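You operate a simulated robot arm through the tools that you are given. There is no shell and no other tool. Be economical: measure what you need, move in short steps, check, and stop when the job is done.

You run a simulated robot arm. Do the job below in one go: nothing can be reset, and whatever is moved stays where it is left.

## Task
Bring the test rig to 4 bar and set the out stroke to about 2 seconds.
Fine: guard shut, air left on, within 0.3 bar, proved by a test run; leave the other flow knob alone.

It is judged by the outcome, as a careful person would: the job done as asked, and still so three seconds after it is handed in. It fails if anything else is knocked over, pushed out of place, dropped, spilled or broken.

## Robot
A 7-joint arm with a two-finger parallel gripper, fixed in place. Base frame: the origin is at the foot of the arm, x ahead of it, y to its left, z up; the work surface is at about z = 950. Lengths are in mm, angles in degrees, forces in N, time in s.
With the tool pointing down near the work surface it reaches from about 260 to 680 mm from the base axis. Its first joint turns from -66.0 to 66.0 degrees. Payload 1.57 kg.
The tool frame sits at the grasp point between the pads (the TCP): z along the fingers, y along the line on which they close. The tips reach 30 mm beyond it. Largest opening 110 mm; finger width 24, thickness 12; the body of the gripper, 48 by 112 mm, starts 78 mm behind the TCP.
Orientation is that of the tool frame in the base frame, as a unit quaternion [x, y, z, w]. With the fingers straight down and closing along the base's y, the tool's x points along the base's -x, its y along +y and its z along -z.

## Interface
- The arm moves only by the tool jog_arm. Its argument "series" is a list of rows, each a list of 7 numbers: the shift along the base's x, y, z in mm, then the turn, a rotation vector about the base's x, y, z in degrees, then the closure in counts, from 0 (fully open) to 255 (shut). In form: [[x, y, z, rx, ry, rz, hand], ...]. A call has 1 to 20 rows; each row shifts and turns the commanded pose from where the row before left it. Rows are played at 5 a second. More than 50 mm and 8.6 degrees between two rows, or a gripper value outside its range, and nothing of the call is played. Where a pose cannot be reached the arm comes as near as it can. A force on the tool above 60 N (or 10 N above the force at the start of the call, whichever is more), or a blocked arm, ends the call early, and 0.2 s more pass. The fingers move at their own pace (about 108 mm/s each) and stop on an object; they squeeze with about 25 N. The grip force told is the motor's: it shows also when the fingers shut on nothing. Time passes only in rows, and 0.2 s behind the last, so rows that do not move let the fingers close. It gives the time, the measured TCP pose, the force on the tool (base axes), the opening and the grip force at its end, in the units of the frame above (readings bear some noise), with the torque about the TCP (base axes, N m) and any sound that the robot's microphone picked up.
- Cameras (640 x 400 px; columns grow to the right, rows downward): "scene" is fixed at [162, -394.3, 1398.9]; the picture's right is [0.85, -0.53, 0.00], its down [-0.27, -0.42, -0.87] and it looks along [0.46, 0.73, -0.50] (base axes); focal length 221 px, centre (320, 200). "wrist" rides on the gripper at [70, 16, -141] in the tool frame; the picture's right is [-0.23, 0.97, 0.00], its down [-0.85, -0.20, -0.48] and it looks along [-0.47, -0.11, 0.88] (tool axes); focal length 222 px, centre (320, 200). There is no depth. A picture from a camera that has moved, and an enlarged one, comes with that camera's place and axes in the base frame and with its lens. The place of the scene camera against the robot may be out by one fixed shift of up to 25 mm in any direction.
- get_image(camera): a new picture of that camera. The clock stands still meanwhile.
- zoom(camera, box): a new picture of the part [left, top, right, bottom] of that camera's present view, enlarged. The clock stands still meanwhile.
- close_job(): hands the job in; it is judged then, once.

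Work in short steps. Places have to be worked out from the pictures, the camera data and where the tool is seen: move nearer, look again, correct. Check each grasp and each placing, and mend what went wrong. You have 120 turns and 68 pictures in all, those below and enlarged ones among them. Open the gripper and draw the arm clear of the work before you hand the job in, unless the task says otherwise; then end with one line.

The tools are called as name(argument=value, ...) on one line, values as JSON. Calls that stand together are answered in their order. jog_arm: Moves the arm, as the interface text tells. Its arguments: {"type":"object","properties":{"series":{"type":"array","items":{"type":"array","items":{"type":"number"}}}},"required":["series"]} The other tools are called the same way: get_image (camera) takes a picture; zoom (camera, box) takes an enlarged picture of a part of a camera's view; close_job () hands the job in.

At the start:

```text
clock: 0.0
eef_pos: [331.0, 69.8, 1342.0]
tool_rot: [0.0, 1.0, 0.0, 0.0]
ft_force: [-0.1, -0.5, -0.3]
wrist_torque: [0.0, -0.01, 0.0]
grip_width: 109.9
grasp_force: 0.1
```

scene: 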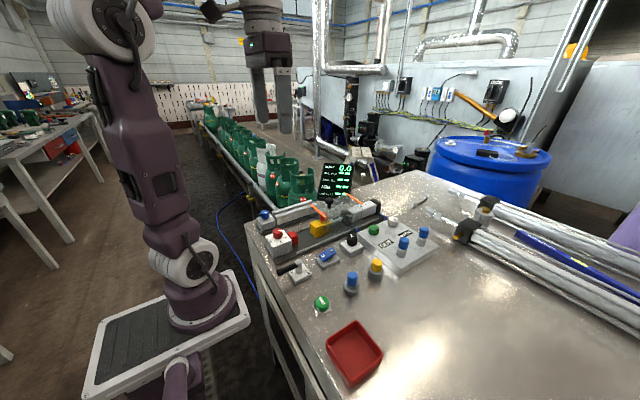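
wrist: 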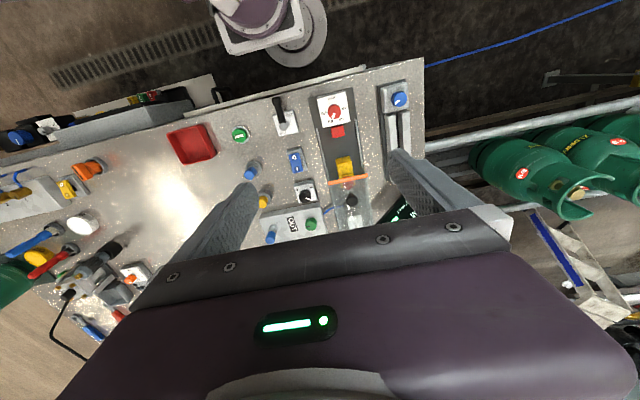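

I start by enlarging the views of the rig to identify the controls.

zoom(camera="scene", box=[240, 150, 460, 320])

zoom(camera="wrist", box=[220, 70, 440, 250])

zoom(camera="scene", box=[310, 155, 360, 205])

```text
2.35 times, centred on (350, 235) of scene
camera zoom: at [162.0, -394.3, 1398.9], right [0.85, -0.53, 0.0], down [-0.27, -0.42, -0.87], along [0.46, 0.73, -0.5], focal length 520 px, centre (249, 118)
```

zoom: 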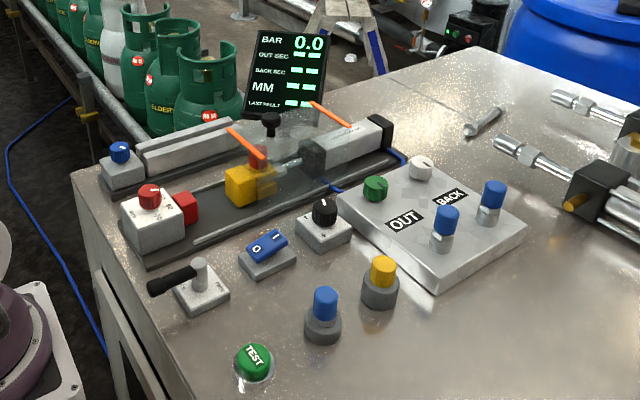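

```text
2.22 times, centred on (330, 160) of wrist
camera zoom: at [262.2, 85.7, 1484.7], right [0.23, 0.97, 0.0], down [0.85, -0.2, 0.48], along [0.47, -0.11, -0.88], focal length 494 px, centre (298, 289)
```

zoom: 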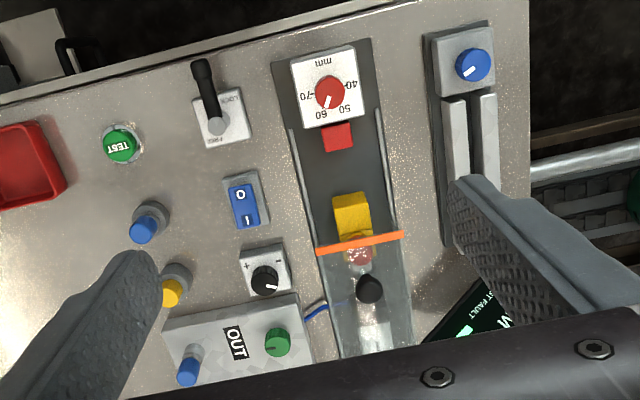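

```text
8.00 times, centred on (335, 180) of scene
camera zoom: at [162.0, -394.3, 1398.9], right [0.85, -0.53, 0.0], down [-0.27, -0.42, -0.87], along [0.46, 0.73, -0.5], focal length 1769 px, centre (200, 360)
```

zoom: 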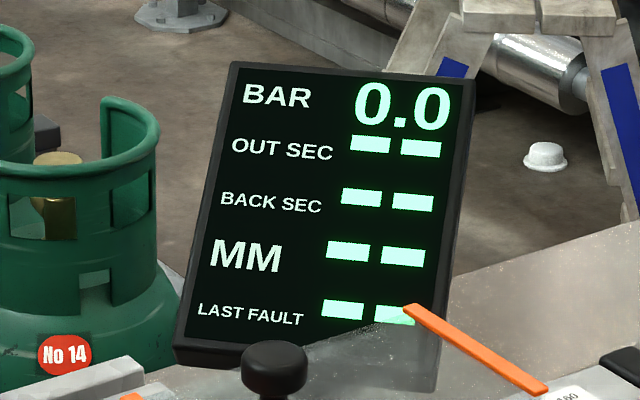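

The rig has a TEST button, a lock lever, an air rocker, a +/- regulator, OUT and BACK flow knobs and a sliding guard. I shift forward and a bit down for a closer view of them.

jog_arm(series=[[30, -20, -15, 0, 0, 0, 0], [30, -20, -15, 0, 0, 0, 0], [30, -10, -10, 0, 0, 0, 0], [30, 0, -10, 0, 0, 0, 0]])

get_image(camera="wrist")

```text
clock: 1.0
eef_pos: [450.9, 17.7, 1293.8]
tool_rot: [0.0, 1.0, 0.001, 0.0]
ft_force: [-0.4, 0.0, 0.0]
wrist_torque: [-0.01, 0.01, -0.04]
grip_width: 110.1
grasp_force: 0.1
```

```text
62 pictures are left
camera wrist: at [382.0, 34.8, 1436.6], right [0.23, 0.97, 0.0], down [0.85, -0.2, 0.48], along [0.47, -0.11, -0.88], focal length 222 px, centre (320, 200)
```

wrist: 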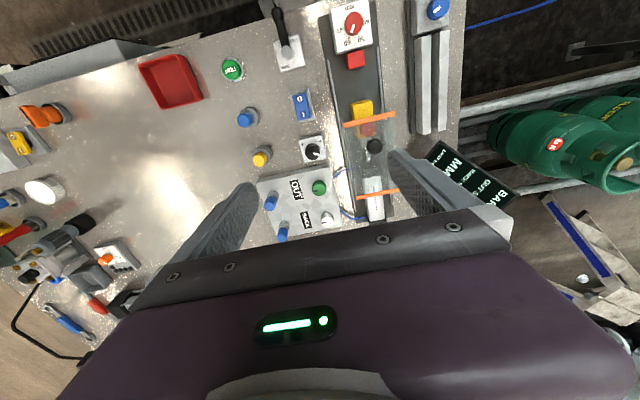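

zoom(camera="wrist", box=[215, 0, 455, 150])

zoom(camera="wrist", box=[230, 90, 410, 240])

zoom(camera="scene", box=[270, 185, 400, 270])

```text
2.67 times, centred on (335, 75) of wrist
camera zoom: at [382.0, 34.8, 1436.6], right [0.23, 0.97, 0.0], down [0.85, -0.2, 0.48], along [0.47, -0.11, -0.88], focal length 592 px, centre (280, 533)
```

zoom: 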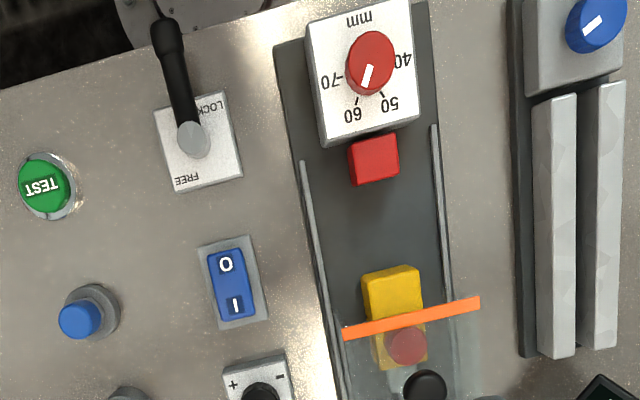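

```text
2.67 times, centred on (320, 165) of wrist
camera zoom: at [382.0, 34.8, 1436.6], right [0.23, 0.97, 0.0], down [0.85, -0.2, 0.48], along [0.47, -0.11, -0.88], focal length 592 px, centre (320, 293)
```

zoom: 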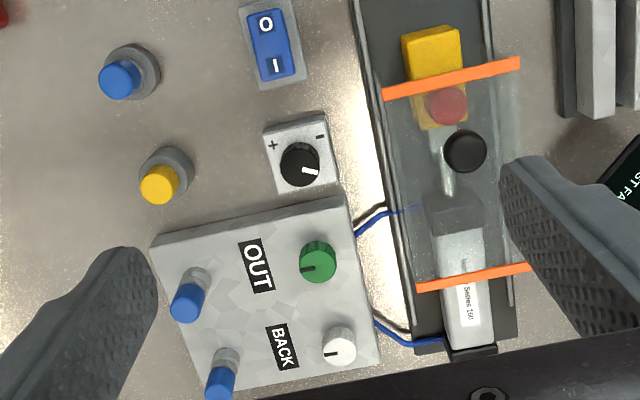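

```text
4.71 times, centred on (335, 228) of scene
camera zoom: at [162.0, -394.3, 1398.9], right [0.84, -0.53, 0.0], down [-0.27, -0.42, -0.87], along [0.46, 0.73, -0.5], focal length 1041 px, centre (249, 71)
```

zoom: 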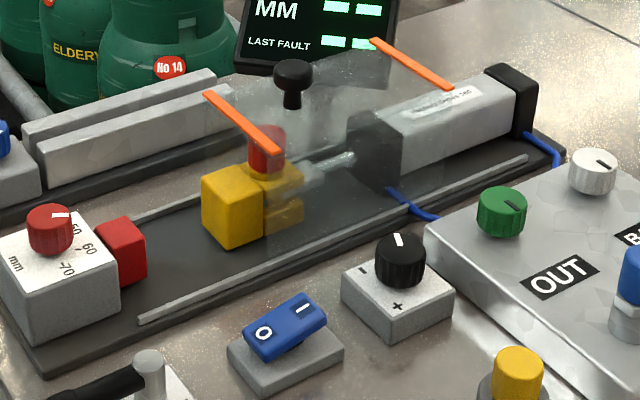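

The guard's black knob I judge to be near (504, 100, top about 1050–1060). It should slide toward -x. I go above it with the fingers half open.

jog_arm(series=[[14, 20, -30, 0, 0, 0, 100], [13, 20, -40, 0, 0, 0, 120], [13, 22, -40, 0, 0, 0, 120], [13, 20, -40, 0, 0, 0, 120], [0, 0, -20, 0, 0, 0, 120]])

get_image(camera="wrist")

zoom(camera="scene", box=[260, 130, 420, 250])

```text
clock: 2.2
eef_pos: [502.2, 102.8, 1123.2]
tool_rot: [0.0, 1.0, 0.0, 0.0]
ft_force: [-0.4, 0.5, -0.1]
wrist_torque: [0.03, 0.01, -0.02]
grip_width: 58.0
grasp_force: 0.0
```

```text
58 pictures are left
camera wrist: at [434.4, 118.9, 1265.8], right [0.23, 0.97, 0.0], down [0.85, -0.2, 0.48], along [0.47, -0.11, -0.88], focal length 222 px, centre (320, 200)
```

wrist: 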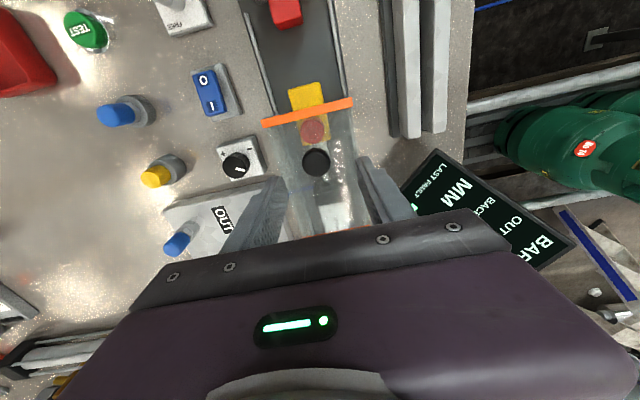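

```text
3.33 times, centred on (340, 190) of scene
camera zoom: at [162.0, -394.3, 1398.9], right [0.85, -0.53, 0.0], down [-0.27, -0.42, -0.87], along [0.46, 0.73, -0.5], focal length 737 px, centre (253, 233)
```

zoom: 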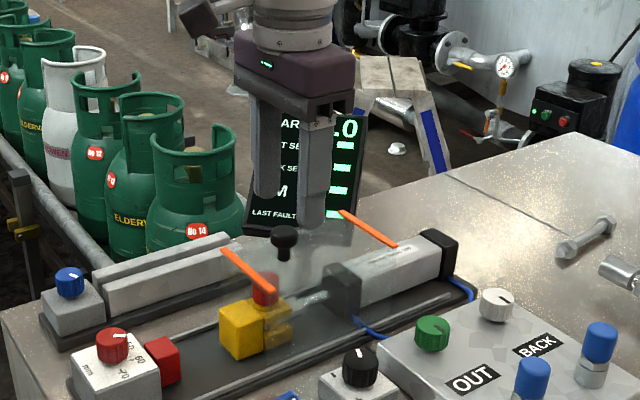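

The knob is at about (505, 97). I centre on it and go down with small steps, watching the force.

jog_arm(series=[[3, -5, -20, 0, 0, 0, 120], [0, 0, -15, 0, 0, 0, 120], [0, 0, -10, 0, 0, 0, 120], [0, 0, -5, 0, 0, 0, 120]])

zoom(camera="scene", box=[290, 160, 370, 220])

zoom(camera="wrist", box=[240, 80, 400, 200])

```text
clock: 3.4
eef_pos: [509.3, 96.5, 1076.9]
tool_rot: [0.0, 1.0, 0.001, 0.007]
ft_force: [-0.2, -0.7, 9.5]
wrist_torque: [-0.28, 0.06, 0.05]
grip_width: 58.1
grasp_force: 0.4
stopped in row 4: the force on the tool passed its limit at 64 N (the readings are from after the stop); the commanded pose is now the measured one
```

```text
6.67 times, centred on (330, 190) of scene
camera zoom: at [161.9, -394.3, 1398.9], right [0.84, -0.53, 0.0], down [-0.27, -0.42, -0.87], along [0.46, 0.73, -0.5], focal length 1474 px, centre (253, 267)
```

zoom: 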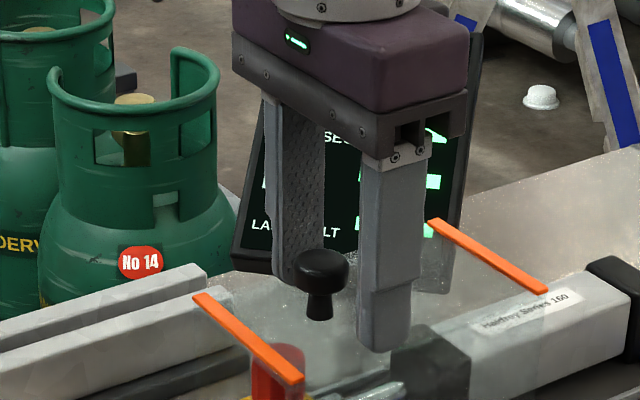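

```text
3.33 times, centred on (320, 140) of wrist
camera zoom: at [438.6, 112.5, 1217.9], right [0.23, 0.97, 0.0], down [0.85, -0.2, 0.49], along [0.48, -0.11, -0.87], focal length 740 px, centre (320, 400)
```

zoom: 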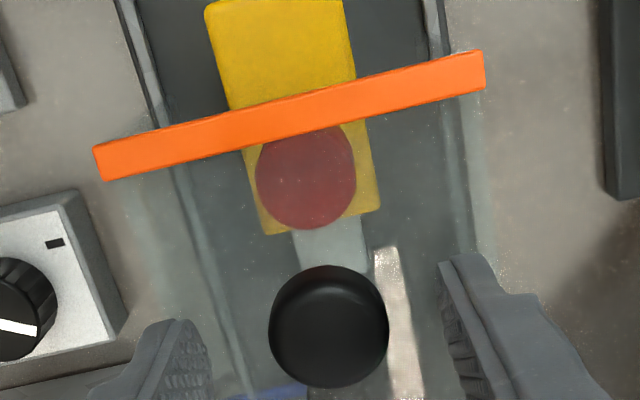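

The tips touched the guard top at z≈1047, so the knob is taller than I judged, at about (498, 100). I lift 6 mm, re-centre and close on it.

jog_arm(series=[[0, 0, 6, 0, 0, 0, 120], [-10, 4, 0, 0, 0, 0, 120], [0, 0, 0, 0, 0, 0, 200], [0, 0, 0, 0, 0, 0, 255], [0, 0, 0, 0, 0, 0, 255]])

zoom(camera="scene", box=[290, 160, 370, 220])

```text
clock: 4.5
eef_pos: [497.0, 100.2, 1082.7]
tool_rot: [0.001, 1.0, 0.001, 0.006]
ft_force: [0.5, -2.3, -1.9]
wrist_torque: [-0.04, -0.06, -0.04]
grip_width: 25.6
grasp_force: 36.3
```

```text
6.67 times, centred on (330, 190) of scene
camera zoom: at [162.0, -394.4, 1398.9], right [0.84, -0.53, 0.0], down [-0.27, -0.42, -0.87], along [0.46, 0.73, -0.5], focal length 1474 px, centre (253, 267)
```

zoom: 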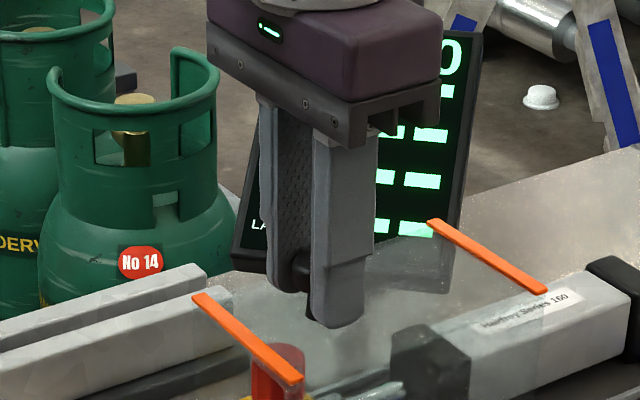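

The knob is gripped (25.6 mm). I draw the guard toward -x in small steps.

jog_arm(series=[[-8, 0, 0, 0, 0, 0, 255], [-8, 0, 0, 0, 0, 0, 255], [-8, 0, 0, 0, 0, 0, 255], [-8, 0, 0, 0, 0, 0, 255]])

zoom(camera="scene", box=[260, 150, 400, 255])

```text
clock: 5.5
eef_pos: [466.7, 99.3, 1080.7]
tool_rot: [0.0, 1.0, 0.001, 0.007]
ft_force: [1.2, -8.0, -6.1]
wrist_torque: [-0.07, -0.5, -0.02]
grip_width: 25.5
grasp_force: 36.3
```

```text
3.81 times, centred on (330, 202) of scene
camera zoom: at [162.1, -394.5, 1398.9], right [0.84, -0.53, 0.0], down [-0.27, -0.42, -0.87], along [0.46, 0.73, -0.5], focal length 842 px, centre (282, 190)
```

zoom: 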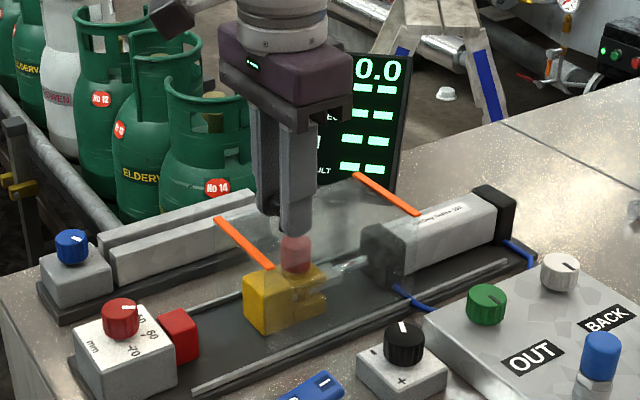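

The guard slides freely. The rails are slightly skewed (about +0.03 y per -1 x), so I correct for that and keep going until it stops.

jog_arm(series=[[-10, 1, 0, 0, 0, 0, 255], [-10, 0.4, 0, 0, 0, 0, 255], [-10, 0.3, 0, 0, 0, 0, 255], [-10, 0.3, 0, 0, 0, 0, 255], [-10, 0.3, 0, 0, 0, 0, 255], [-8, 0.2, 0, 0, 0, 0, 255]])

zoom(camera="scene", box=[260, 150, 400, 255])

```text
clock: 7.0
eef_pos: [408.3, 99.9, 1081.4]
tool_rot: [0.0, 1.0, -0.001, 0.006]
ft_force: [0.4, -38.7, 11.3]
wrist_torque: [-0.67, -0.65, -0.11]
grip_width: 25.4
grasp_force: 37.2
```

```text
3.81 times, centred on (330, 202) of scene
camera zoom: at [161.8, -395.5, 1398.6], right [0.84, -0.53, 0.0], down [-0.27, -0.42, -0.87], along [0.46, 0.73, -0.5], focal length 842 px, centre (282, 190)
```

zoom: 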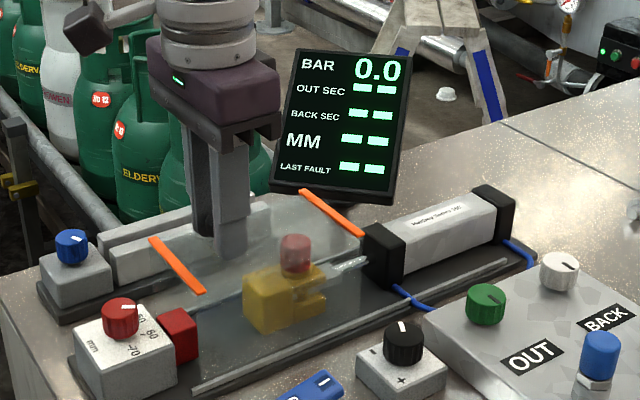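

Side load of 38 N shows the skew is the other way; I take out 2.5 mm in y and continue.

jog_arm(series=[[0, -2.5, 0, 0, 0, 0, 255], [-5, -0.2, 0, 0, 0, 0, 255], [-5, -0.2, 0, 0, 0, 0, 255]])

```text
clock: 7.8
eef_pos: [400.3, 100.0, 1081.3]
tool_rot: [0.001, 1.0, 0.002, 0.007]
ft_force: [0.0, -22.3, 28.5]
wrist_torque: [-0.44, -0.23, -0.07]
grip_width: 25.7
grasp_force: 36.9
```

Still moving; I ease y and z a little and go further toward the stop.

jog_arm(series=[[0, -1.5, 1.5, 0, 0, 0, 255], [-5, -0.2, 0, 0, 0, 0, 255], [-5, -0.2, 0, 0, 0, 0, 255], [-5, -0.2, 0, 0, 0, 0, 255]])

zoom(camera="scene", box=[260, 150, 400, 255])

```text
clock: 8.8
eef_pos: [382.4, 95.4, 1081.1]
tool_rot: [0.001, 1.0, -0.002, 0.002]
ft_force: [0.4, -2.9, -0.6]
wrist_torque: [0.28, 0.11, -0.01]
grip_width: 0.0
grasp_force: 21.7
```

```text
3.81 times, centred on (330, 202) of scene
camera zoom: at [162.1, -394.6, 1398.8], right [0.85, -0.53, 0.0], down [-0.27, -0.42, -0.87], along [0.46, 0.73, -0.5], focal length 842 px, centre (282, 190)
```

zoom: 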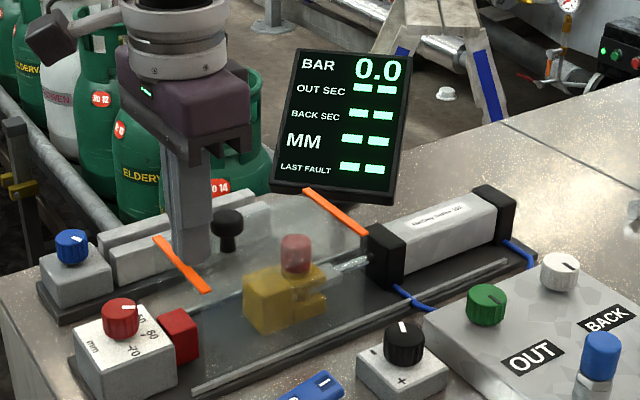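

The fingers slipped off at about x=400, so the guard probably met its end stop. I lift clear and look at it from above.

jog_arm(series=[[0, 0, 30, 0, 0, 0, 255], [0, -30, 40, 0, 0, 0, 255], [0, -30, 40, 0, 0, 0, 255], [20, -20, 40, 0, 0, 0, 255]])

get_image(camera="wrist")

```text
clock: 9.8
eef_pos: [404.3, 16.9, 1232.0]
tool_rot: [0.0, 1.0, 0.001, 0.007]
ft_force: [0.6, 0.1, 0.0]
wrist_torque: [-0.01, 0.0, 0.01]
grip_width: 0.2
grasp_force: 21.5
```

```text
50 pictures are left
camera wrist: at [333.6, 34.1, 1373.6], right [0.23, 0.97, 0.0], down [0.85, -0.2, 0.49], along [0.48, -0.11, -0.87], focal length 222 px, centre (320, 200)
```

wrist: 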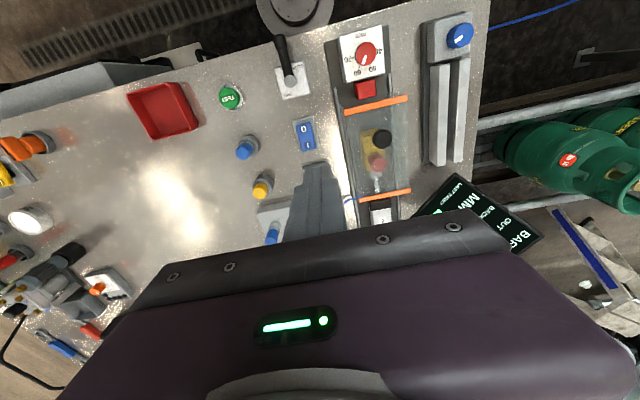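

The guard knob now sits at x≈424; it may have sprung a few mm back from its stop. I go behind the knob with closed fingers and push gently toward -x.

jog_arm(series=[[30, 40, -10, 0, 0, 0, 255], [30, 40, -30, 0, 0, 0, 255], [2, 0, -45, 0, 0, 0, 255], [0, 0, -45, 0, 0, 0, 255], [0, 0, -16, 0, 0, 0, 255]])

zoom(camera="scene", box=[260, 150, 400, 255])

```text
refused: row 1 steps farther than a row can; nothing moved
```

```text
3.81 times, centred on (330, 202) of scene
camera zoom: at [162.0, -394.3, 1398.9], right [0.85, -0.53, 0.0], down [-0.27, -0.42, -0.87], along [0.46, 0.73, -0.5], focal length 842 px, centre (282, 190)
```

zoom: 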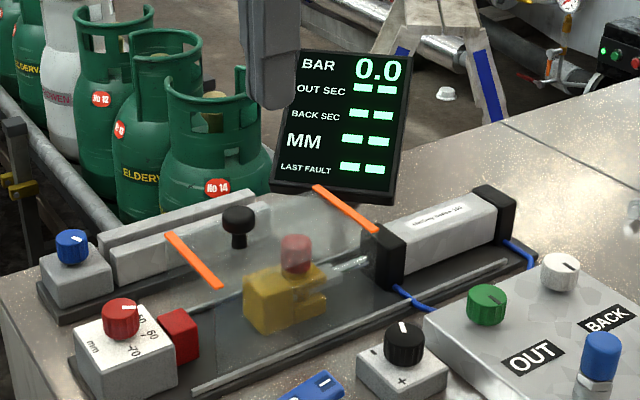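

The row was over 50 mm; I split it. The guard appears to have drifted back about 10 mm, so it needs pushing fully home.

jog_arm(series=[[30, 35, 0, 0, 0, 0, 255], [30, 35, -10, 0, 0, 0, 255], [10, 10, -45, 0, 0, 0, 255], [0, 0, -45, 0, 0, 0, 255], [0, 0, -40, 0, 0, 0, 255], [0, 0, -10, 0, 0, 0, 255]])

zoom(camera="scene", box=[260, 150, 400, 255])

```text
clock: 11.2
eef_pos: [476.2, 95.6, 1083.3]
tool_rot: [0.0, 1.0, 0.0, 0.007]
ft_force: [0.0, -0.4, 0.0]
wrist_torque: [-0.02, 0.01, 0.01]
grip_width: 0.0
grasp_force: 21.3
```

```text
3.81 times, centred on (330, 202) of scene
camera zoom: at [162.0, -394.3, 1398.9], right [0.85, -0.53, 0.0], down [-0.27, -0.42, -0.87], along [0.46, 0.73, -0.5], focal length 842 px, centre (282, 190)
```

zoom: 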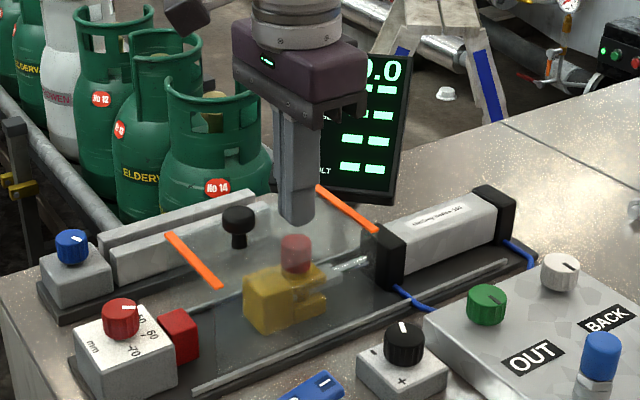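

The guard is stationary. Now I push it toward -x in small steps until it stops.

jog_arm(series=[[-10, 0, 0, 0, 0, 0, 255], [-8, 0, 0, 0, 0, 0, 255], [-6, 0, 0, 0, 0, 0, 255], [-5, 0, 0, 0, 0, 0, 255], [-4, 0, 0, 0, 0, 0, 255]])

zoom(camera="scene", box=[260, 150, 400, 255])

```text
clock: 12.3
eef_pos: [439.9, 97.3, 1083.6]
tool_rot: [0.0, 1.0, 0.0, 0.007]
ft_force: [0.2, 0.3, -0.4]
wrist_torque: [-0.03, -0.04, 0.01]
grip_width: 0.1
grasp_force: 20.9
```

```text
3.81 times, centred on (330, 202) of scene
camera zoom: at [162.0, -394.3, 1398.9], right [0.85, -0.53, 0.0], down [-0.27, -0.42, -0.87], along [0.46, 0.73, -0.5], focal length 842 px, centre (282, 190)
```

zoom: 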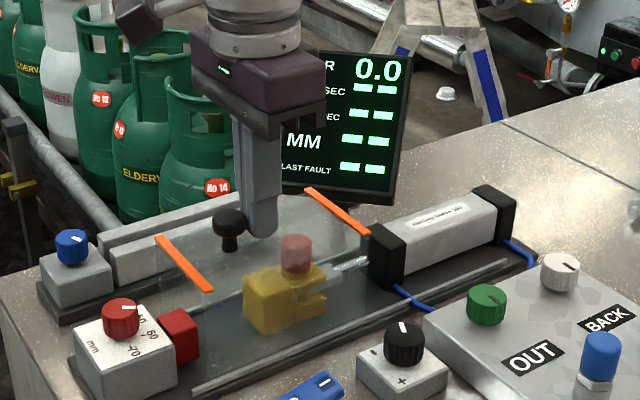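

The guard follows with low force. I keep pushing.

jog_arm(series=[[-4, 0, 0, 0, 0, 0, 255], [-4, 0, 0, 0, 0, 0, 255], [-4, 0, 0, 0, 0, 0, 255], [-4, 0, 0, 0, 0, 0, 255]])

zoom(camera="scene", box=[260, 150, 400, 255])

```text
clock: 13.3
eef_pos: [424.0, 95.1, 1082.0]
tool_rot: [-0.001, 1.0, 0.0, 0.006]
ft_force: [1.1, 0.3, -0.6]
wrist_torque: [-0.03, -0.01, 0.01]
grip_width: 0.1
grasp_force: 21.1
```

```text
3.81 times, centred on (330, 202) of scene
camera zoom: at [162.0, -394.3, 1398.9], right [0.85, -0.53, 0.0], down [-0.27, -0.42, -0.87], along [0.46, 0.73, -0.5], focal length 842 px, centre (282, 190)
```

zoom: 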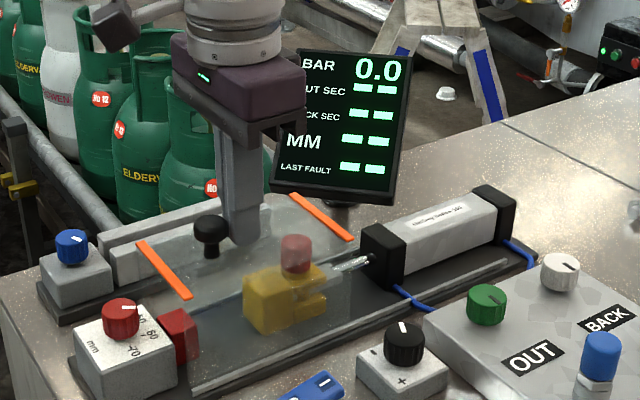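

Still sliding freely; further until I meet the stop.

jog_arm(series=[[-4, 0, 0, 0, 0, 0, 255], [-4, 0, 0, 0, 0, 0, 255], [-4, 0, 0, 0, 0, 0, 255], [-4, 0, 0, 0, 0, 0, 255], [-4, 0, 0, 0, 0, 0, 255]])

zoom(camera="scene", box=[260, 150, 400, 255])

```text
clock: 14.0
eef_pos: [424.2, 95.6, 1084.9]
tool_rot: [0.001, 1.0, 0.002, 0.019]
ft_force: [14.5, -3.0, 3.2]
wrist_torque: [0.06, -0.21, -0.03]
grip_width: 0.0
grasp_force: 21.3
stopped in row 3: the force on the tool passed its limit at 65 N (the readings are from after the stop); the commanded pose is now the measured one
```

```text
3.81 times, centred on (330, 202) of scene
camera zoom: at [162.4, -394.4, 1398.9], right [0.85, -0.53, 0.0], down [-0.27, -0.42, -0.87], along [0.46, 0.73, -0.5], focal length 842 px, centre (282, 190)
```

zoom: 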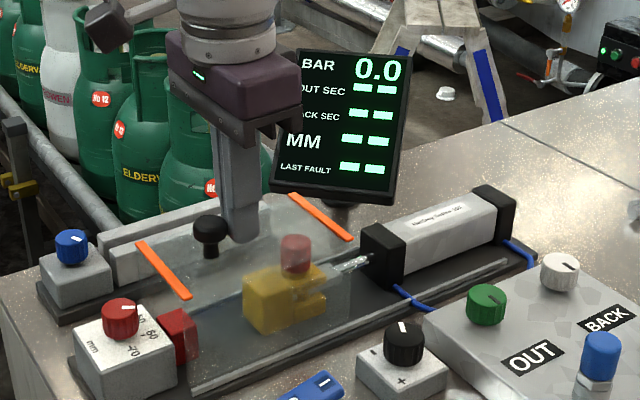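

The guard is hard against its end stop (100 mm of travel). I back off straight along +x, lift, level the tool, and move above the I end of the rocker near (445, -12).

jog_arm(series=[[8, 0, 0, 0, 0, 0, 255], [10, 0, 2, 0, 2.2, 0, 255], [0, 0, 35, 0, 0, 0, 255], [4, -35, 0, 0, 0, 0, 255], [0, -40, 0, 0, 0, 0, 255], [0, -32, -25, 0, 0, 0, 255], [0, 0, -45, 0, 0, 0, 255]])

get_image(camera="wrist")

zoom(camera="scene", box=[260, 150, 420, 270])

```text
clock: 15.6
eef_pos: [442.3, -13.9, 1051.2]
tool_rot: [0.002, 1.0, 0.002, -0.004]
ft_force: [-0.9, -0.1, -0.2]
wrist_torque: [0.01, 0.02, 0.03]
grip_width: 0.0
grasp_force: 21.1
```

```text
44 pictures are left
camera wrist: at [375.9, 3.4, 1194.3], right [0.23, 0.97, 0.0], down [0.86, -0.2, 0.47], along [0.46, -0.11, -0.88], focal length 222 px, centre (320, 200)
```

wrist: 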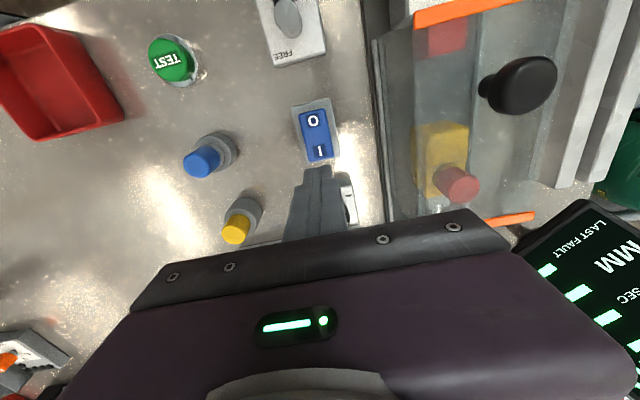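

```text
3.33 times, centred on (340, 210) of scene
camera zoom: at [162.0, -394.3, 1398.9], right [0.84, -0.53, 0.0], down [-0.27, -0.42, -0.87], along [0.46, 0.73, -0.5], focal length 737 px, centre (253, 167)
```

zoom: 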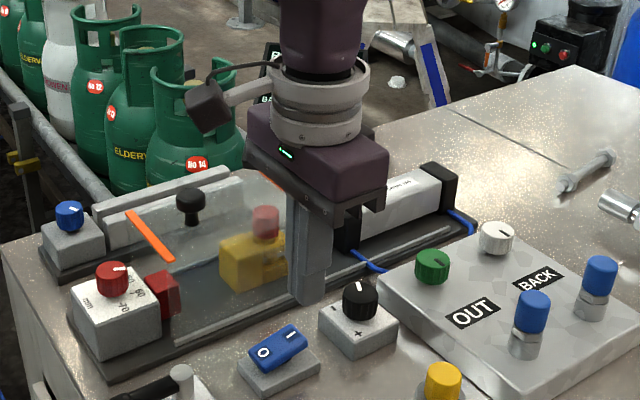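

The rocker's I end is at about (440, -12), right below the tips. I lower in steps to press it.

jog_arm(series=[[-1, 1, -30, 0, 0, 0, 255], [0, 0, -10, 0, 0, 0, 255], [0, 0, -5, 0, 0, 0, 255], [0, 0, -4, 0, 0, 0, 255], [0, 0, -3, 0, 0, 0, 255], [0, 0, -3, 0, 0, 0, 255], [0, 0, -3, 0, 0, 0, 255]])

zoom(camera="scene", box=[260, 150, 420, 270])

```text
clock: 16.4
eef_pos: [443.8, -10.3, 1009.6]
tool_rot: [0.0, 1.0, 0.002, -0.001]
ft_force: [-1.8, 0.2, 11.9]
wrist_torque: [0.01, 0.2, -0.06]
grip_width: 0.0
grasp_force: 20.8
stopped in row 4: the force on the tool passed its limit at 81 N (the readings are from after the stop); the commanded pose is now the measured one
```

```text
3.33 times, centred on (340, 210) of scene
camera zoom: at [161.8, -394.3, 1399.0], right [0.85, -0.53, 0.0], down [-0.27, -0.42, -0.87], along [0.46, 0.73, -0.5], focal length 737 px, centre (253, 167)
```

zoom: 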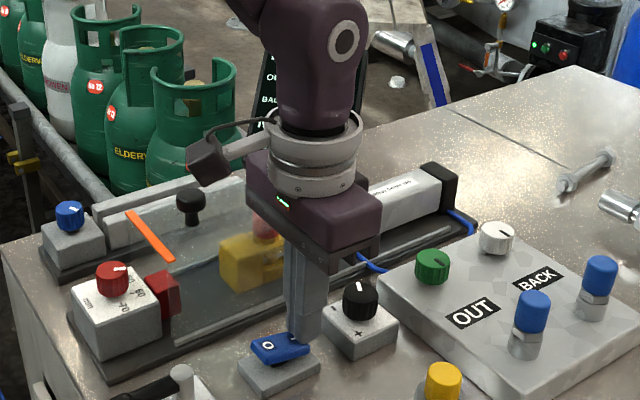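

The rocker looks tipped to I. I lift off and read the display.

jog_arm(series=[[0, 0, 30, 0, 0, 0, 255], [-10, 0, 45, 0, 0, 0, 255], [-40, -10, 20, 0, 0, 0, 200]])

zoom(camera="scene", box=[260, 150, 420, 270])

```text
clock: 17.2
eef_pos: [392.5, -20.1, 1104.7]
tool_rot: [0.0, 1.0, 0.001, -0.001]
ft_force: [-0.3, -0.7, -0.2]
wrist_torque: [-0.01, -0.01, 0.0]
grip_width: 23.8
grasp_force: 0.1
```

```text
3.33 times, centred on (340, 210) of scene
camera zoom: at [162.0, -394.3, 1398.9], right [0.85, -0.53, 0.0], down [-0.27, -0.42, -0.87], along [0.46, 0.73, -0.5], focal length 737 px, centre (253, 167)
```

zoom: 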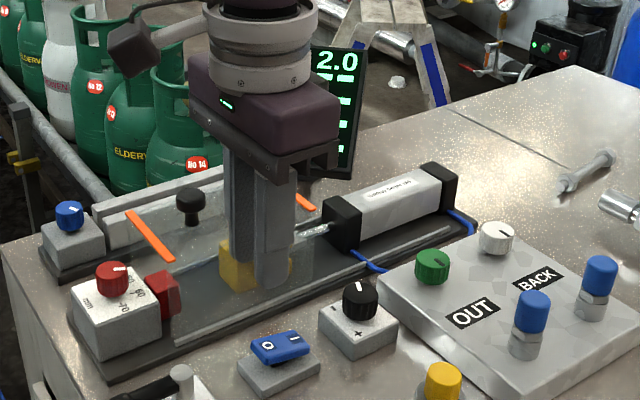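

Display shows 2.0 bar. The regulator knob triangulates to (510, -11, top 985), with + reached clockwise (negative rz). I move above it and look.

jog_arm(series=[[40, 5, 0, 0, 0, 0, 140], [40, 4, 0, 0, 0, 0, 140], [37, 0, -25, 0, 0, 0, 140], [0, 0, -35, 0, 0, 0, 140]])

zoom(camera="wrist", box=[220, 60, 440, 220])

zoom(camera="scene", box=[300, 150, 440, 255])

```text
clock: 18.2
eef_pos: [510.0, -10.9, 1044.0]
tool_rot: [0.001, 1.0, 0.0, -0.001]
ft_force: [0.1, -0.2, -0.9]
wrist_torque: [-0.01, -0.04, -0.01]
grip_width: 49.6
grasp_force: 0.0
```

```text
2.50 times, centred on (330, 140) of wrist
camera zoom: at [442.1, 5.8, 1186.9], right [0.23, 0.97, 0.0], down [0.86, -0.2, 0.48], along [0.46, -0.11, -0.88], focal length 555 px, centre (295, 350)
```

zoom: 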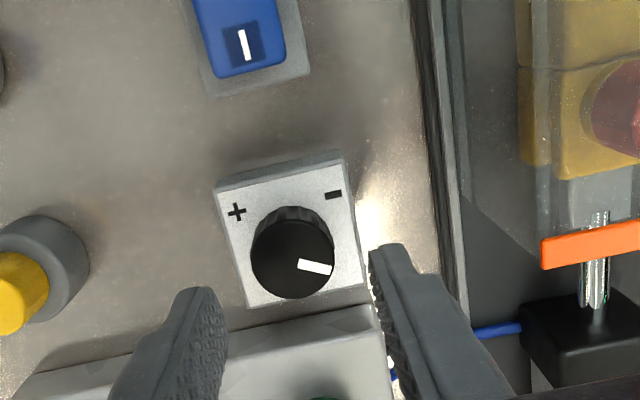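

```text
3.81 times, centred on (370, 202) of scene
camera zoom: at [162.0, -394.3, 1398.9], right [0.85, -0.53, 0.0], down [-0.27, -0.42, -0.87], along [0.46, 0.73, -0.5], focal length 842 px, centre (130, 190)
```

zoom: 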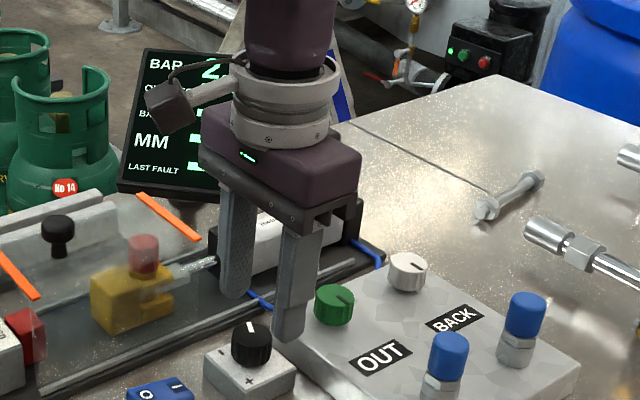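

The knob centre is confirmed at (509.5, -11.5). I pre-turn the hand +25°, lower around the knob, and close.

jog_arm(series=[[0, 0, 0, 0, 0, 8.3, 140], [0, 0, 0, 0, 0, 8.3, 140], [0, -0.6, -10, 0, 0, 8.4, 140], [0, 0, -15, 0, 0, 0, 140], [0, 0, -10, 0, 0, 0, 140], [0, 0, -5, 0, 0, 0, 140], [0, 0, 0, 0, 0, 0, 255], [0, 0, 0, 0, 0, 0, 255]])

zoom(camera="scene", box=[300, 150, 440, 255])

```text
clock: 20.0
eef_pos: [510.1, -9.0, 1003.6]
tool_rot: [-0.217, 0.976, 0.004, -0.004]
ft_force: [-22.2, 43.1, 8.5]
wrist_torque: [0.09, 0.76, -0.17]
grip_width: 29.2
grasp_force: 39.7
```

```text
3.81 times, centred on (370, 202) of scene
camera zoom: at [161.3, -393.0, 1399.4], right [0.85, -0.53, 0.0], down [-0.27, -0.42, -0.87], along [0.46, 0.73, -0.5], focal length 842 px, centre (130, 190)
```

zoom: 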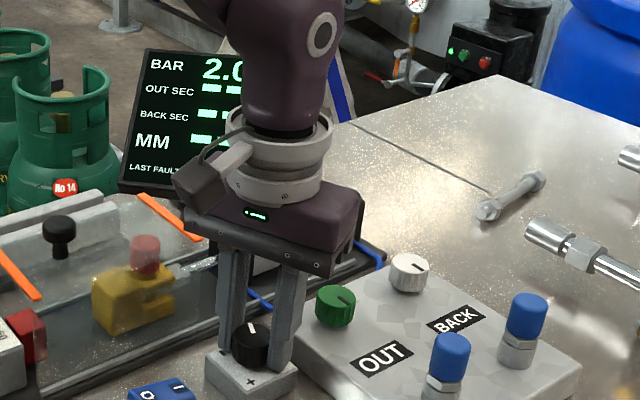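

Gripped at 29.2 mm but with ~48 N sideways, so the true centre is a few mm toward +y, -x. I ease the hand over that way.

jog_arm(series=[[-1, 2, 0, 0, 0, 0, 255], [0, 0, 0, 0, 0, 0, 255]])

```text
clock: 20.6
eef_pos: [508.5, -8.7, 1003.1]
tool_rot: [-0.216, 0.976, 0.002, -0.002]
ft_force: [-22.2, 36.1, 13.7]
wrist_torque: [0.07, 0.92, -0.2]
grip_width: 29.2
grasp_force: 39.0
```

jog_arm(series=[[-2, 2, 0.5, 0, 0, 0, 255], [-1, 1, 0, 0, 0, 0, 255], [0, 0, 0, 0, 0, 0, 255]])

zoom(camera="wrist", box=[220, 60, 440, 220])

```text
clock: 21.4
eef_pos: [508.6, -8.2, 1005.0]
tool_rot: [-0.216, 0.976, 0.0, -0.001]
ft_force: [-0.1, 11.7, -23.6]
wrist_torque: [-0.87, -0.94, -0.01]
grip_width: 29.2
grasp_force: 37.4
```

```text
2.50 times, centred on (330, 140) of wrist
camera zoom: at [439.8, -22.8, 1147.5], right [-0.2, 0.98, 0.0], down [0.86, 0.18, 0.48], along [0.47, 0.1, -0.88], focal length 555 px, centre (295, 350)
```

zoom: 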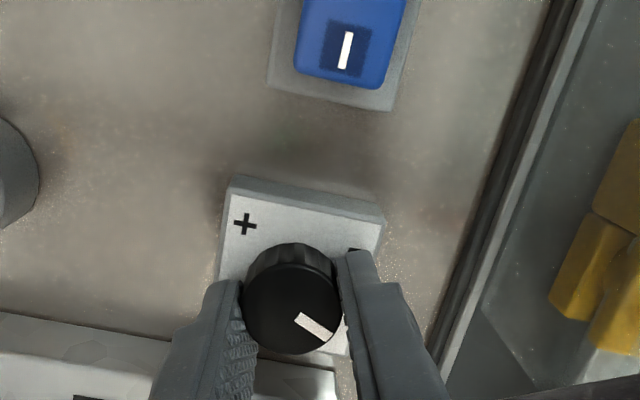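

Good grip with lower forces. I turn clockwise 24° and read the pressure.

jog_arm(series=[[0, 0, -0.8, 0, 0, -8, 255], [0, 0, 0, 0, 0, -8, 255], [0, 0, 0, 0, 0, -8, 255], [0, 0, 0, 0, 0, 0, 255], [0, 0, 0, 0, 0, 0, 255]])

zoom(camera="scene", box=[300, 150, 440, 255])

zoom(camera="wrist", box=[220, 60, 440, 220])

```text
clock: 22.6
eef_pos: [508.6, -10.0, 1003.7]
tool_rot: [-0.007, 1.0, 0.0, 0.001]
ft_force: [8.2, -15.9, 31.1]
wrist_torque: [0.19, -0.61, 0.08]
grip_width: 28.0
grasp_force: 37.8
```

```text
3.81 times, centred on (370, 202) of scene
camera zoom: at [161.9, -394.8, 1398.8], right [0.84, -0.53, 0.0], down [-0.27, -0.42, -0.87], along [0.46, 0.73, -0.5], focal length 842 px, centre (130, 190)
```

zoom: 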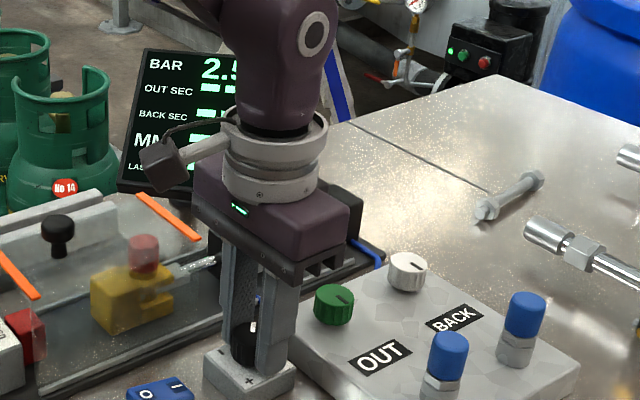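

```text
2.50 times, centred on (330, 140) of wrist
camera zoom: at [438.8, 5.6, 1147.1], right [0.21, 0.98, 0.0], down [0.86, -0.19, 0.48], along [0.47, -0.1, -0.88], focal length 555 px, centre (295, 350)
```

zoom: 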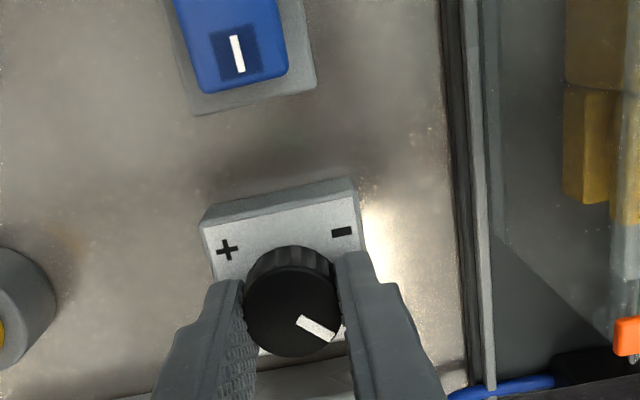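

24° gave about +0.5 bar (2.5x now). I turn 40° more.

jog_arm(series=[[0, 1, 0.8, 0, 0, -8, 255], [0, 0, 0, 0, 0, -8, 255], [0, 0, 0, 0, 0, -8, 255], [0, 0, 0, 0, 0, -8, 255], [0, 0, 0, 0, 0, -8, 255], [0, 0, 0, 0, 0, 0, 255]])

zoom(camera="scene", box=[300, 150, 440, 255])

```text
clock: 24.0
eef_pos: [505.9, -11.4, 1004.4]
tool_rot: [0.335, 0.942, -0.001, -0.001]
ft_force: [-1.4, -40.6, -1.9]
wrist_torque: [-0.44, -0.39, 0.03]
grip_width: 28.6
grasp_force: 38.8
```

```text
3.81 times, centred on (370, 202) of scene
camera zoom: at [162.0, -395.4, 1398.6], right [0.84, -0.53, 0.0], down [-0.27, -0.42, -0.87], along [0.46, 0.73, -0.5], focal length 842 px, centre (130, 190)
```

zoom: 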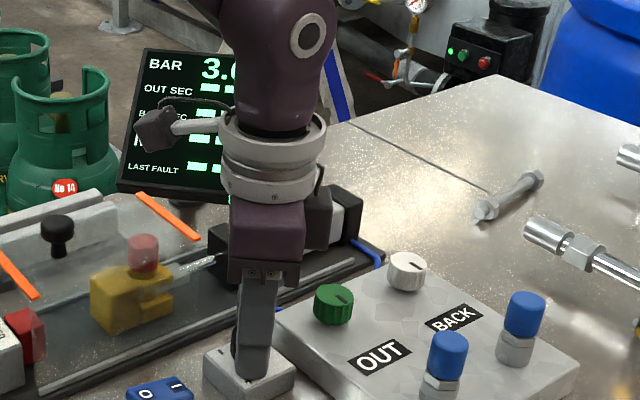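

Roughly 3.6 bar (partly hidden). I ease the y side load and turn 16° more, then release and rise to read.

jog_arm(series=[[0.5, -2, 0, 0, 0, -6, 255], [0, 0, 0, 0, 0, -6, 255], [0, 0, 0, 0, 0, -4, 255], [0, 0, 0, 0, 0, 0, 255], [0, 0, 0, 0, 0, 0, 140], [0, 0, 0, 0, 0, 0, 130], [0, 0, 30, 0, 0, 0, 130], [0, 0, 30, 0, 0, 8, 130], [0, 0, 0, 0, 0, 8, 130], [0, 0, 0, 0, 0, 8, 130]])

zoom(camera="scene", box=[300, 150, 440, 255])

```text
clock: 26.2
eef_pos: [507.8, -8.8, 1064.9]
tool_rot: [0.266, 0.964, 0.001, -0.001]
ft_force: [0.2, 0.8, -0.5]
wrist_torque: [0.02, -0.05, 0.02]
grip_width: 53.5
grasp_force: 0.0
```

```text
3.81 times, centred on (370, 202) of scene
camera zoom: at [162.0, -394.3, 1398.9], right [0.85, -0.53, 0.0], down [-0.27, -0.42, -0.87], along [0.46, 0.73, -0.5], focal length 842 px, centre (130, 190)
```

zoom: 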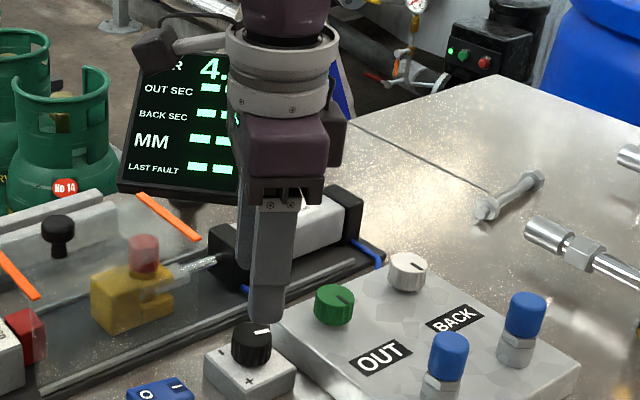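

It reads 4-something. I go to the TEST button at about (333, -118, 967), closing the fingers and squaring the hand, then read the display in full.

jog_arm(series=[[0, 0, 25, 0, 0, 8, 130], [-35, -20, 10, 0, 0, 8, 255], [-35, -20, 0, 0, 0, 8, 255], [-35, -20, 0, 0, 0, 7, 255], [-35, -25, 0, 0, 0, 0, 255], [-35, -24, 0, 0, 0, 0, 255], [0, 0, -30, 0, 0, 0, 255]])

zoom(camera="scene", box=[260, 150, 420, 270])

get_image(camera="wrist")

```text
clock: 27.8
eef_pos: [329.6, -114.2, 1066.2]
tool_rot: [0.0, 1.0, 0.001, -0.001]
ft_force: [0.3, -0.3, 0.5]
wrist_torque: [-0.03, 0.03, -0.01]
grip_width: 0.0
grasp_force: 20.8
```

```text
3.33 times, centred on (340, 210) of scene
camera zoom: at [162.0, -394.3, 1398.9], right [0.84, -0.53, 0.0], down [-0.27, -0.42, -0.87], along [0.46, 0.73, -0.5], focal length 737 px, centre (253, 167)
```

zoom: 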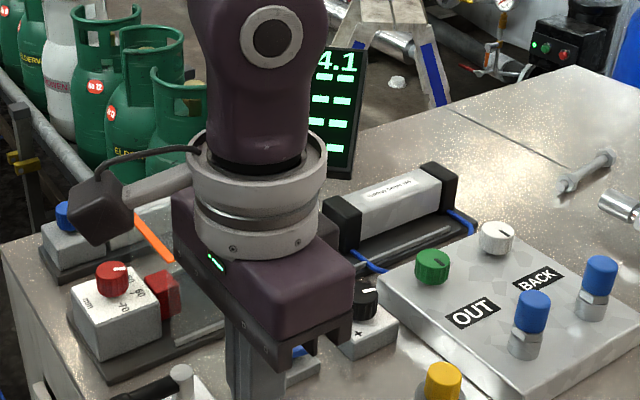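

```text
31 pictures are left
camera wrist: at [261.5, -98.5, 1210.5], right [0.23, 0.97, 0.0], down [0.86, -0.2, 0.48], along [0.46, -0.11, -0.88], focal length 222 px, centre (320, 200)
```

wrist: 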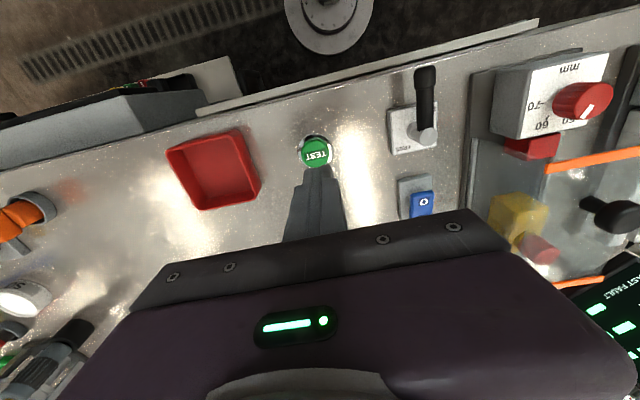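

4.1 bar. The TEST button is at about (330, -119); I move over it and press in small steps.

jog_arm(series=[[1, -4.5, -30, 0, 0, 0, 255], [0, 0, -25, 0, 0, 0, 255], [0, 0, -6, 0, 0, 0, 255], [0, 0, -3, 0, 0, 0, 255], [0, 0, -3, 0, 0, 0, 255], [0, 0, -3, 0, 0, 0, 255], [0, 0, -3, 0, 0, 0, 255], [0, 0, -2, 0, 0, 0, 255]])

```text
clock: 29.6
eef_pos: [332.0, -122.1, 995.7]
tool_rot: [0.0, 1.0, 0.001, -0.001]
ft_force: [-5.7, 1.2, 20.7]
wrist_torque: [0.0, 0.16, 0.03]
grip_width: 0.3
grasp_force: 21.9
heard: click
```

Click heard: the button is pressed. I lift, draw clear so the display can be seen, and let the run play.

jog_arm(series=[[0, 0, 30, 0, 0, 0, 255], [0, 0, 40, 0, 0, 0, 255], [-20, 0, 40, 0, 0, 0, 255], [-30, 0, 30, 0, 0, 0, 255], [0, 0, 0, 0, 0, 0, 255], [0, 0, 0, 0, 0, 0, 255], [0, 0, 0, 0, 0, 0, 255], [0, 0, 0, 0, 0, 0, 255], [0, 0, 0, 0, 0, 0, 255], [0, 0, 0, 0, 0, 0, 255], [0, 0, 0, 0, 0, 0, 255], [0, 0, 0, 0, 0, 0, 255], [0, 0, 0, 0, 0, 0, 255], [0, 0, 0, 0, 0, 0, 255]])

zoom(camera="scene", box=[250, 150, 430, 270])

```text
clock: 32.6
eef_pos: [281.5, -120.9, 1137.1]
tool_rot: [0.001, 1.0, 0.002, -0.001]
ft_force: [0.2, 0.0, 0.7]
wrist_torque: [0.03, 0.02, 0.02]
grip_width: 0.0
grasp_force: 21.1
```

```text
3.33 times, centred on (340, 210) of scene
camera zoom: at [162.0, -394.3, 1398.9], right [0.85, -0.53, 0.0], down [-0.27, -0.42, -0.87], along [0.46, 0.73, -0.5], focal length 737 px, centre (253, 167)
```

zoom: 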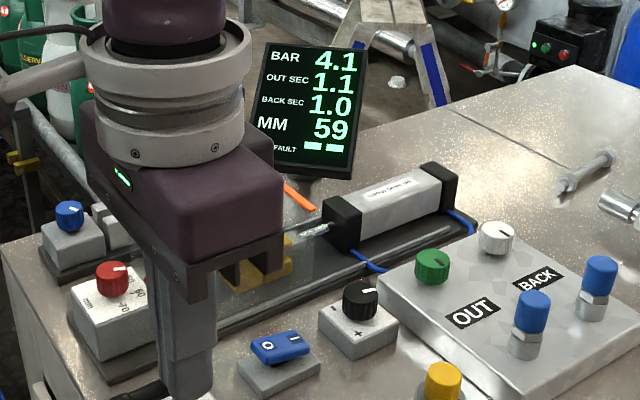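

The test ran without fault: 4.1 bar, OUT 1.1 s, BACK 1.0 s. Next I go above the green OUT knob at about (588, -15), hand pre-turned.

jog_arm(series=[[45, 10, 0, 0, 0, 0, 130], [45, 15, 0, 0, 0, 0, 130], [45, 17, 0, 0, 0, 0, 130], [45, 16, 0, 0, 0, 8, 130], [45, 16, 0, 0, 0, 8, 130], [40, 16, 0, 0, 0, 8, 130], [41, 16, -30, 0, 0, 0, 130], [0, 0, -45, 0, 0, 0, 130]])

zoom(camera="wrist", box=[220, 60, 440, 220])

zoom(camera="scene", box=[300, 150, 440, 255])

```text
refused: row 7 steps farther than a row can; nothing moved
```

```text
2.50 times, centred on (330, 140) of wrist
camera zoom: at [213.4, -104.6, 1280.1], right [0.23, 0.97, 0.0], down [0.86, -0.2, 0.48], along [0.46, -0.11, -0.88], focal length 555 px, centre (295, 350)
```

zoom: 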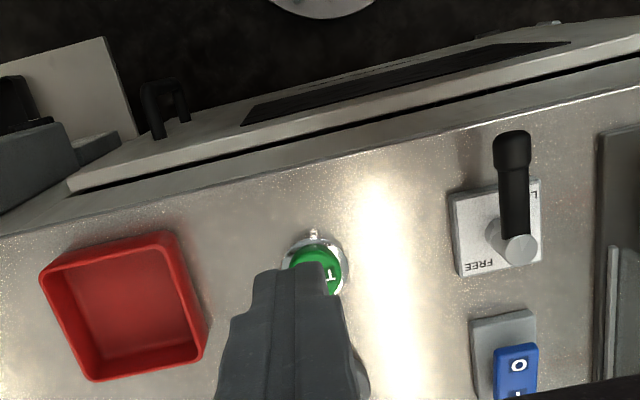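

```text
3.81 times, centred on (370, 202) of scene
camera zoom: at [162.0, -394.3, 1398.9], right [0.85, -0.53, 0.0], down [-0.27, -0.42, -0.87], along [0.46, 0.73, -0.5], focal length 842 px, centre (130, 190)
```

zoom: 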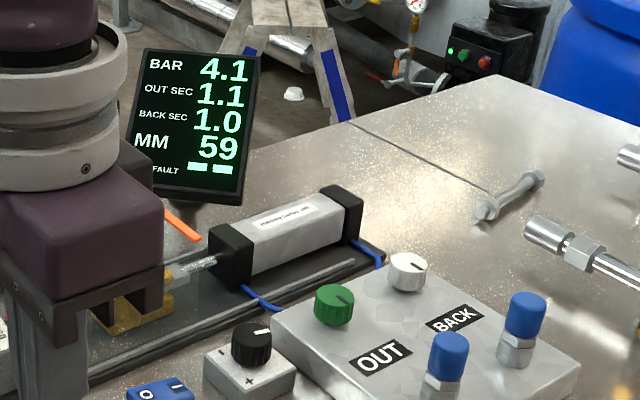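

One row was over-long; I shorten it and repeat, checking before pictures this time.

jog_arm(series=[[45, 10, 0, 0, 0, 0, 130], [45, 15, 0, 0, 0, 0, 130], [45, 17, 0, 0, 0, 0, 130], [45, 16, 0, 0, 0, 8, 130], [45, 16, 0, 0, 0, 8, 130], [40, 16, 0, 0, 0, 8, 130], [41, 16, -20, 0, 0, 0, 130], [0, 0, -45, 0, 0, 0, 130]])

```text
clock: 34.4
eef_pos: [590.6, -15.1, 1072.4]
tool_rot: [-0.208, 0.978, 0.0, -0.001]
ft_force: [-0.2, 0.9, -0.5]
wrist_torque: [0.01, -0.01, -0.02]
grip_width: 53.8
grasp_force: 0.1
```

Above the green knob now; I look with the wrist camera to centre.

zoom(camera="wrist", box=[220, 60, 440, 220])

```text
2.50 times, centred on (330, 140) of wrist
camera zoom: at [522.2, -28.4, 1215.9], right [-0.19, 0.98, 0.0], down [0.86, 0.17, 0.48], along [0.47, 0.09, -0.88], focal length 555 px, centre (295, 350)
```

zoom: 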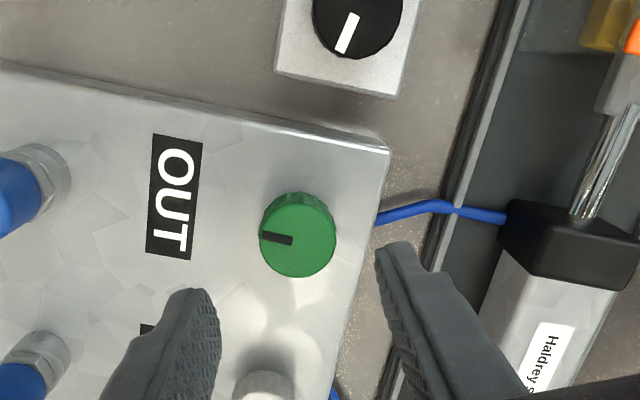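

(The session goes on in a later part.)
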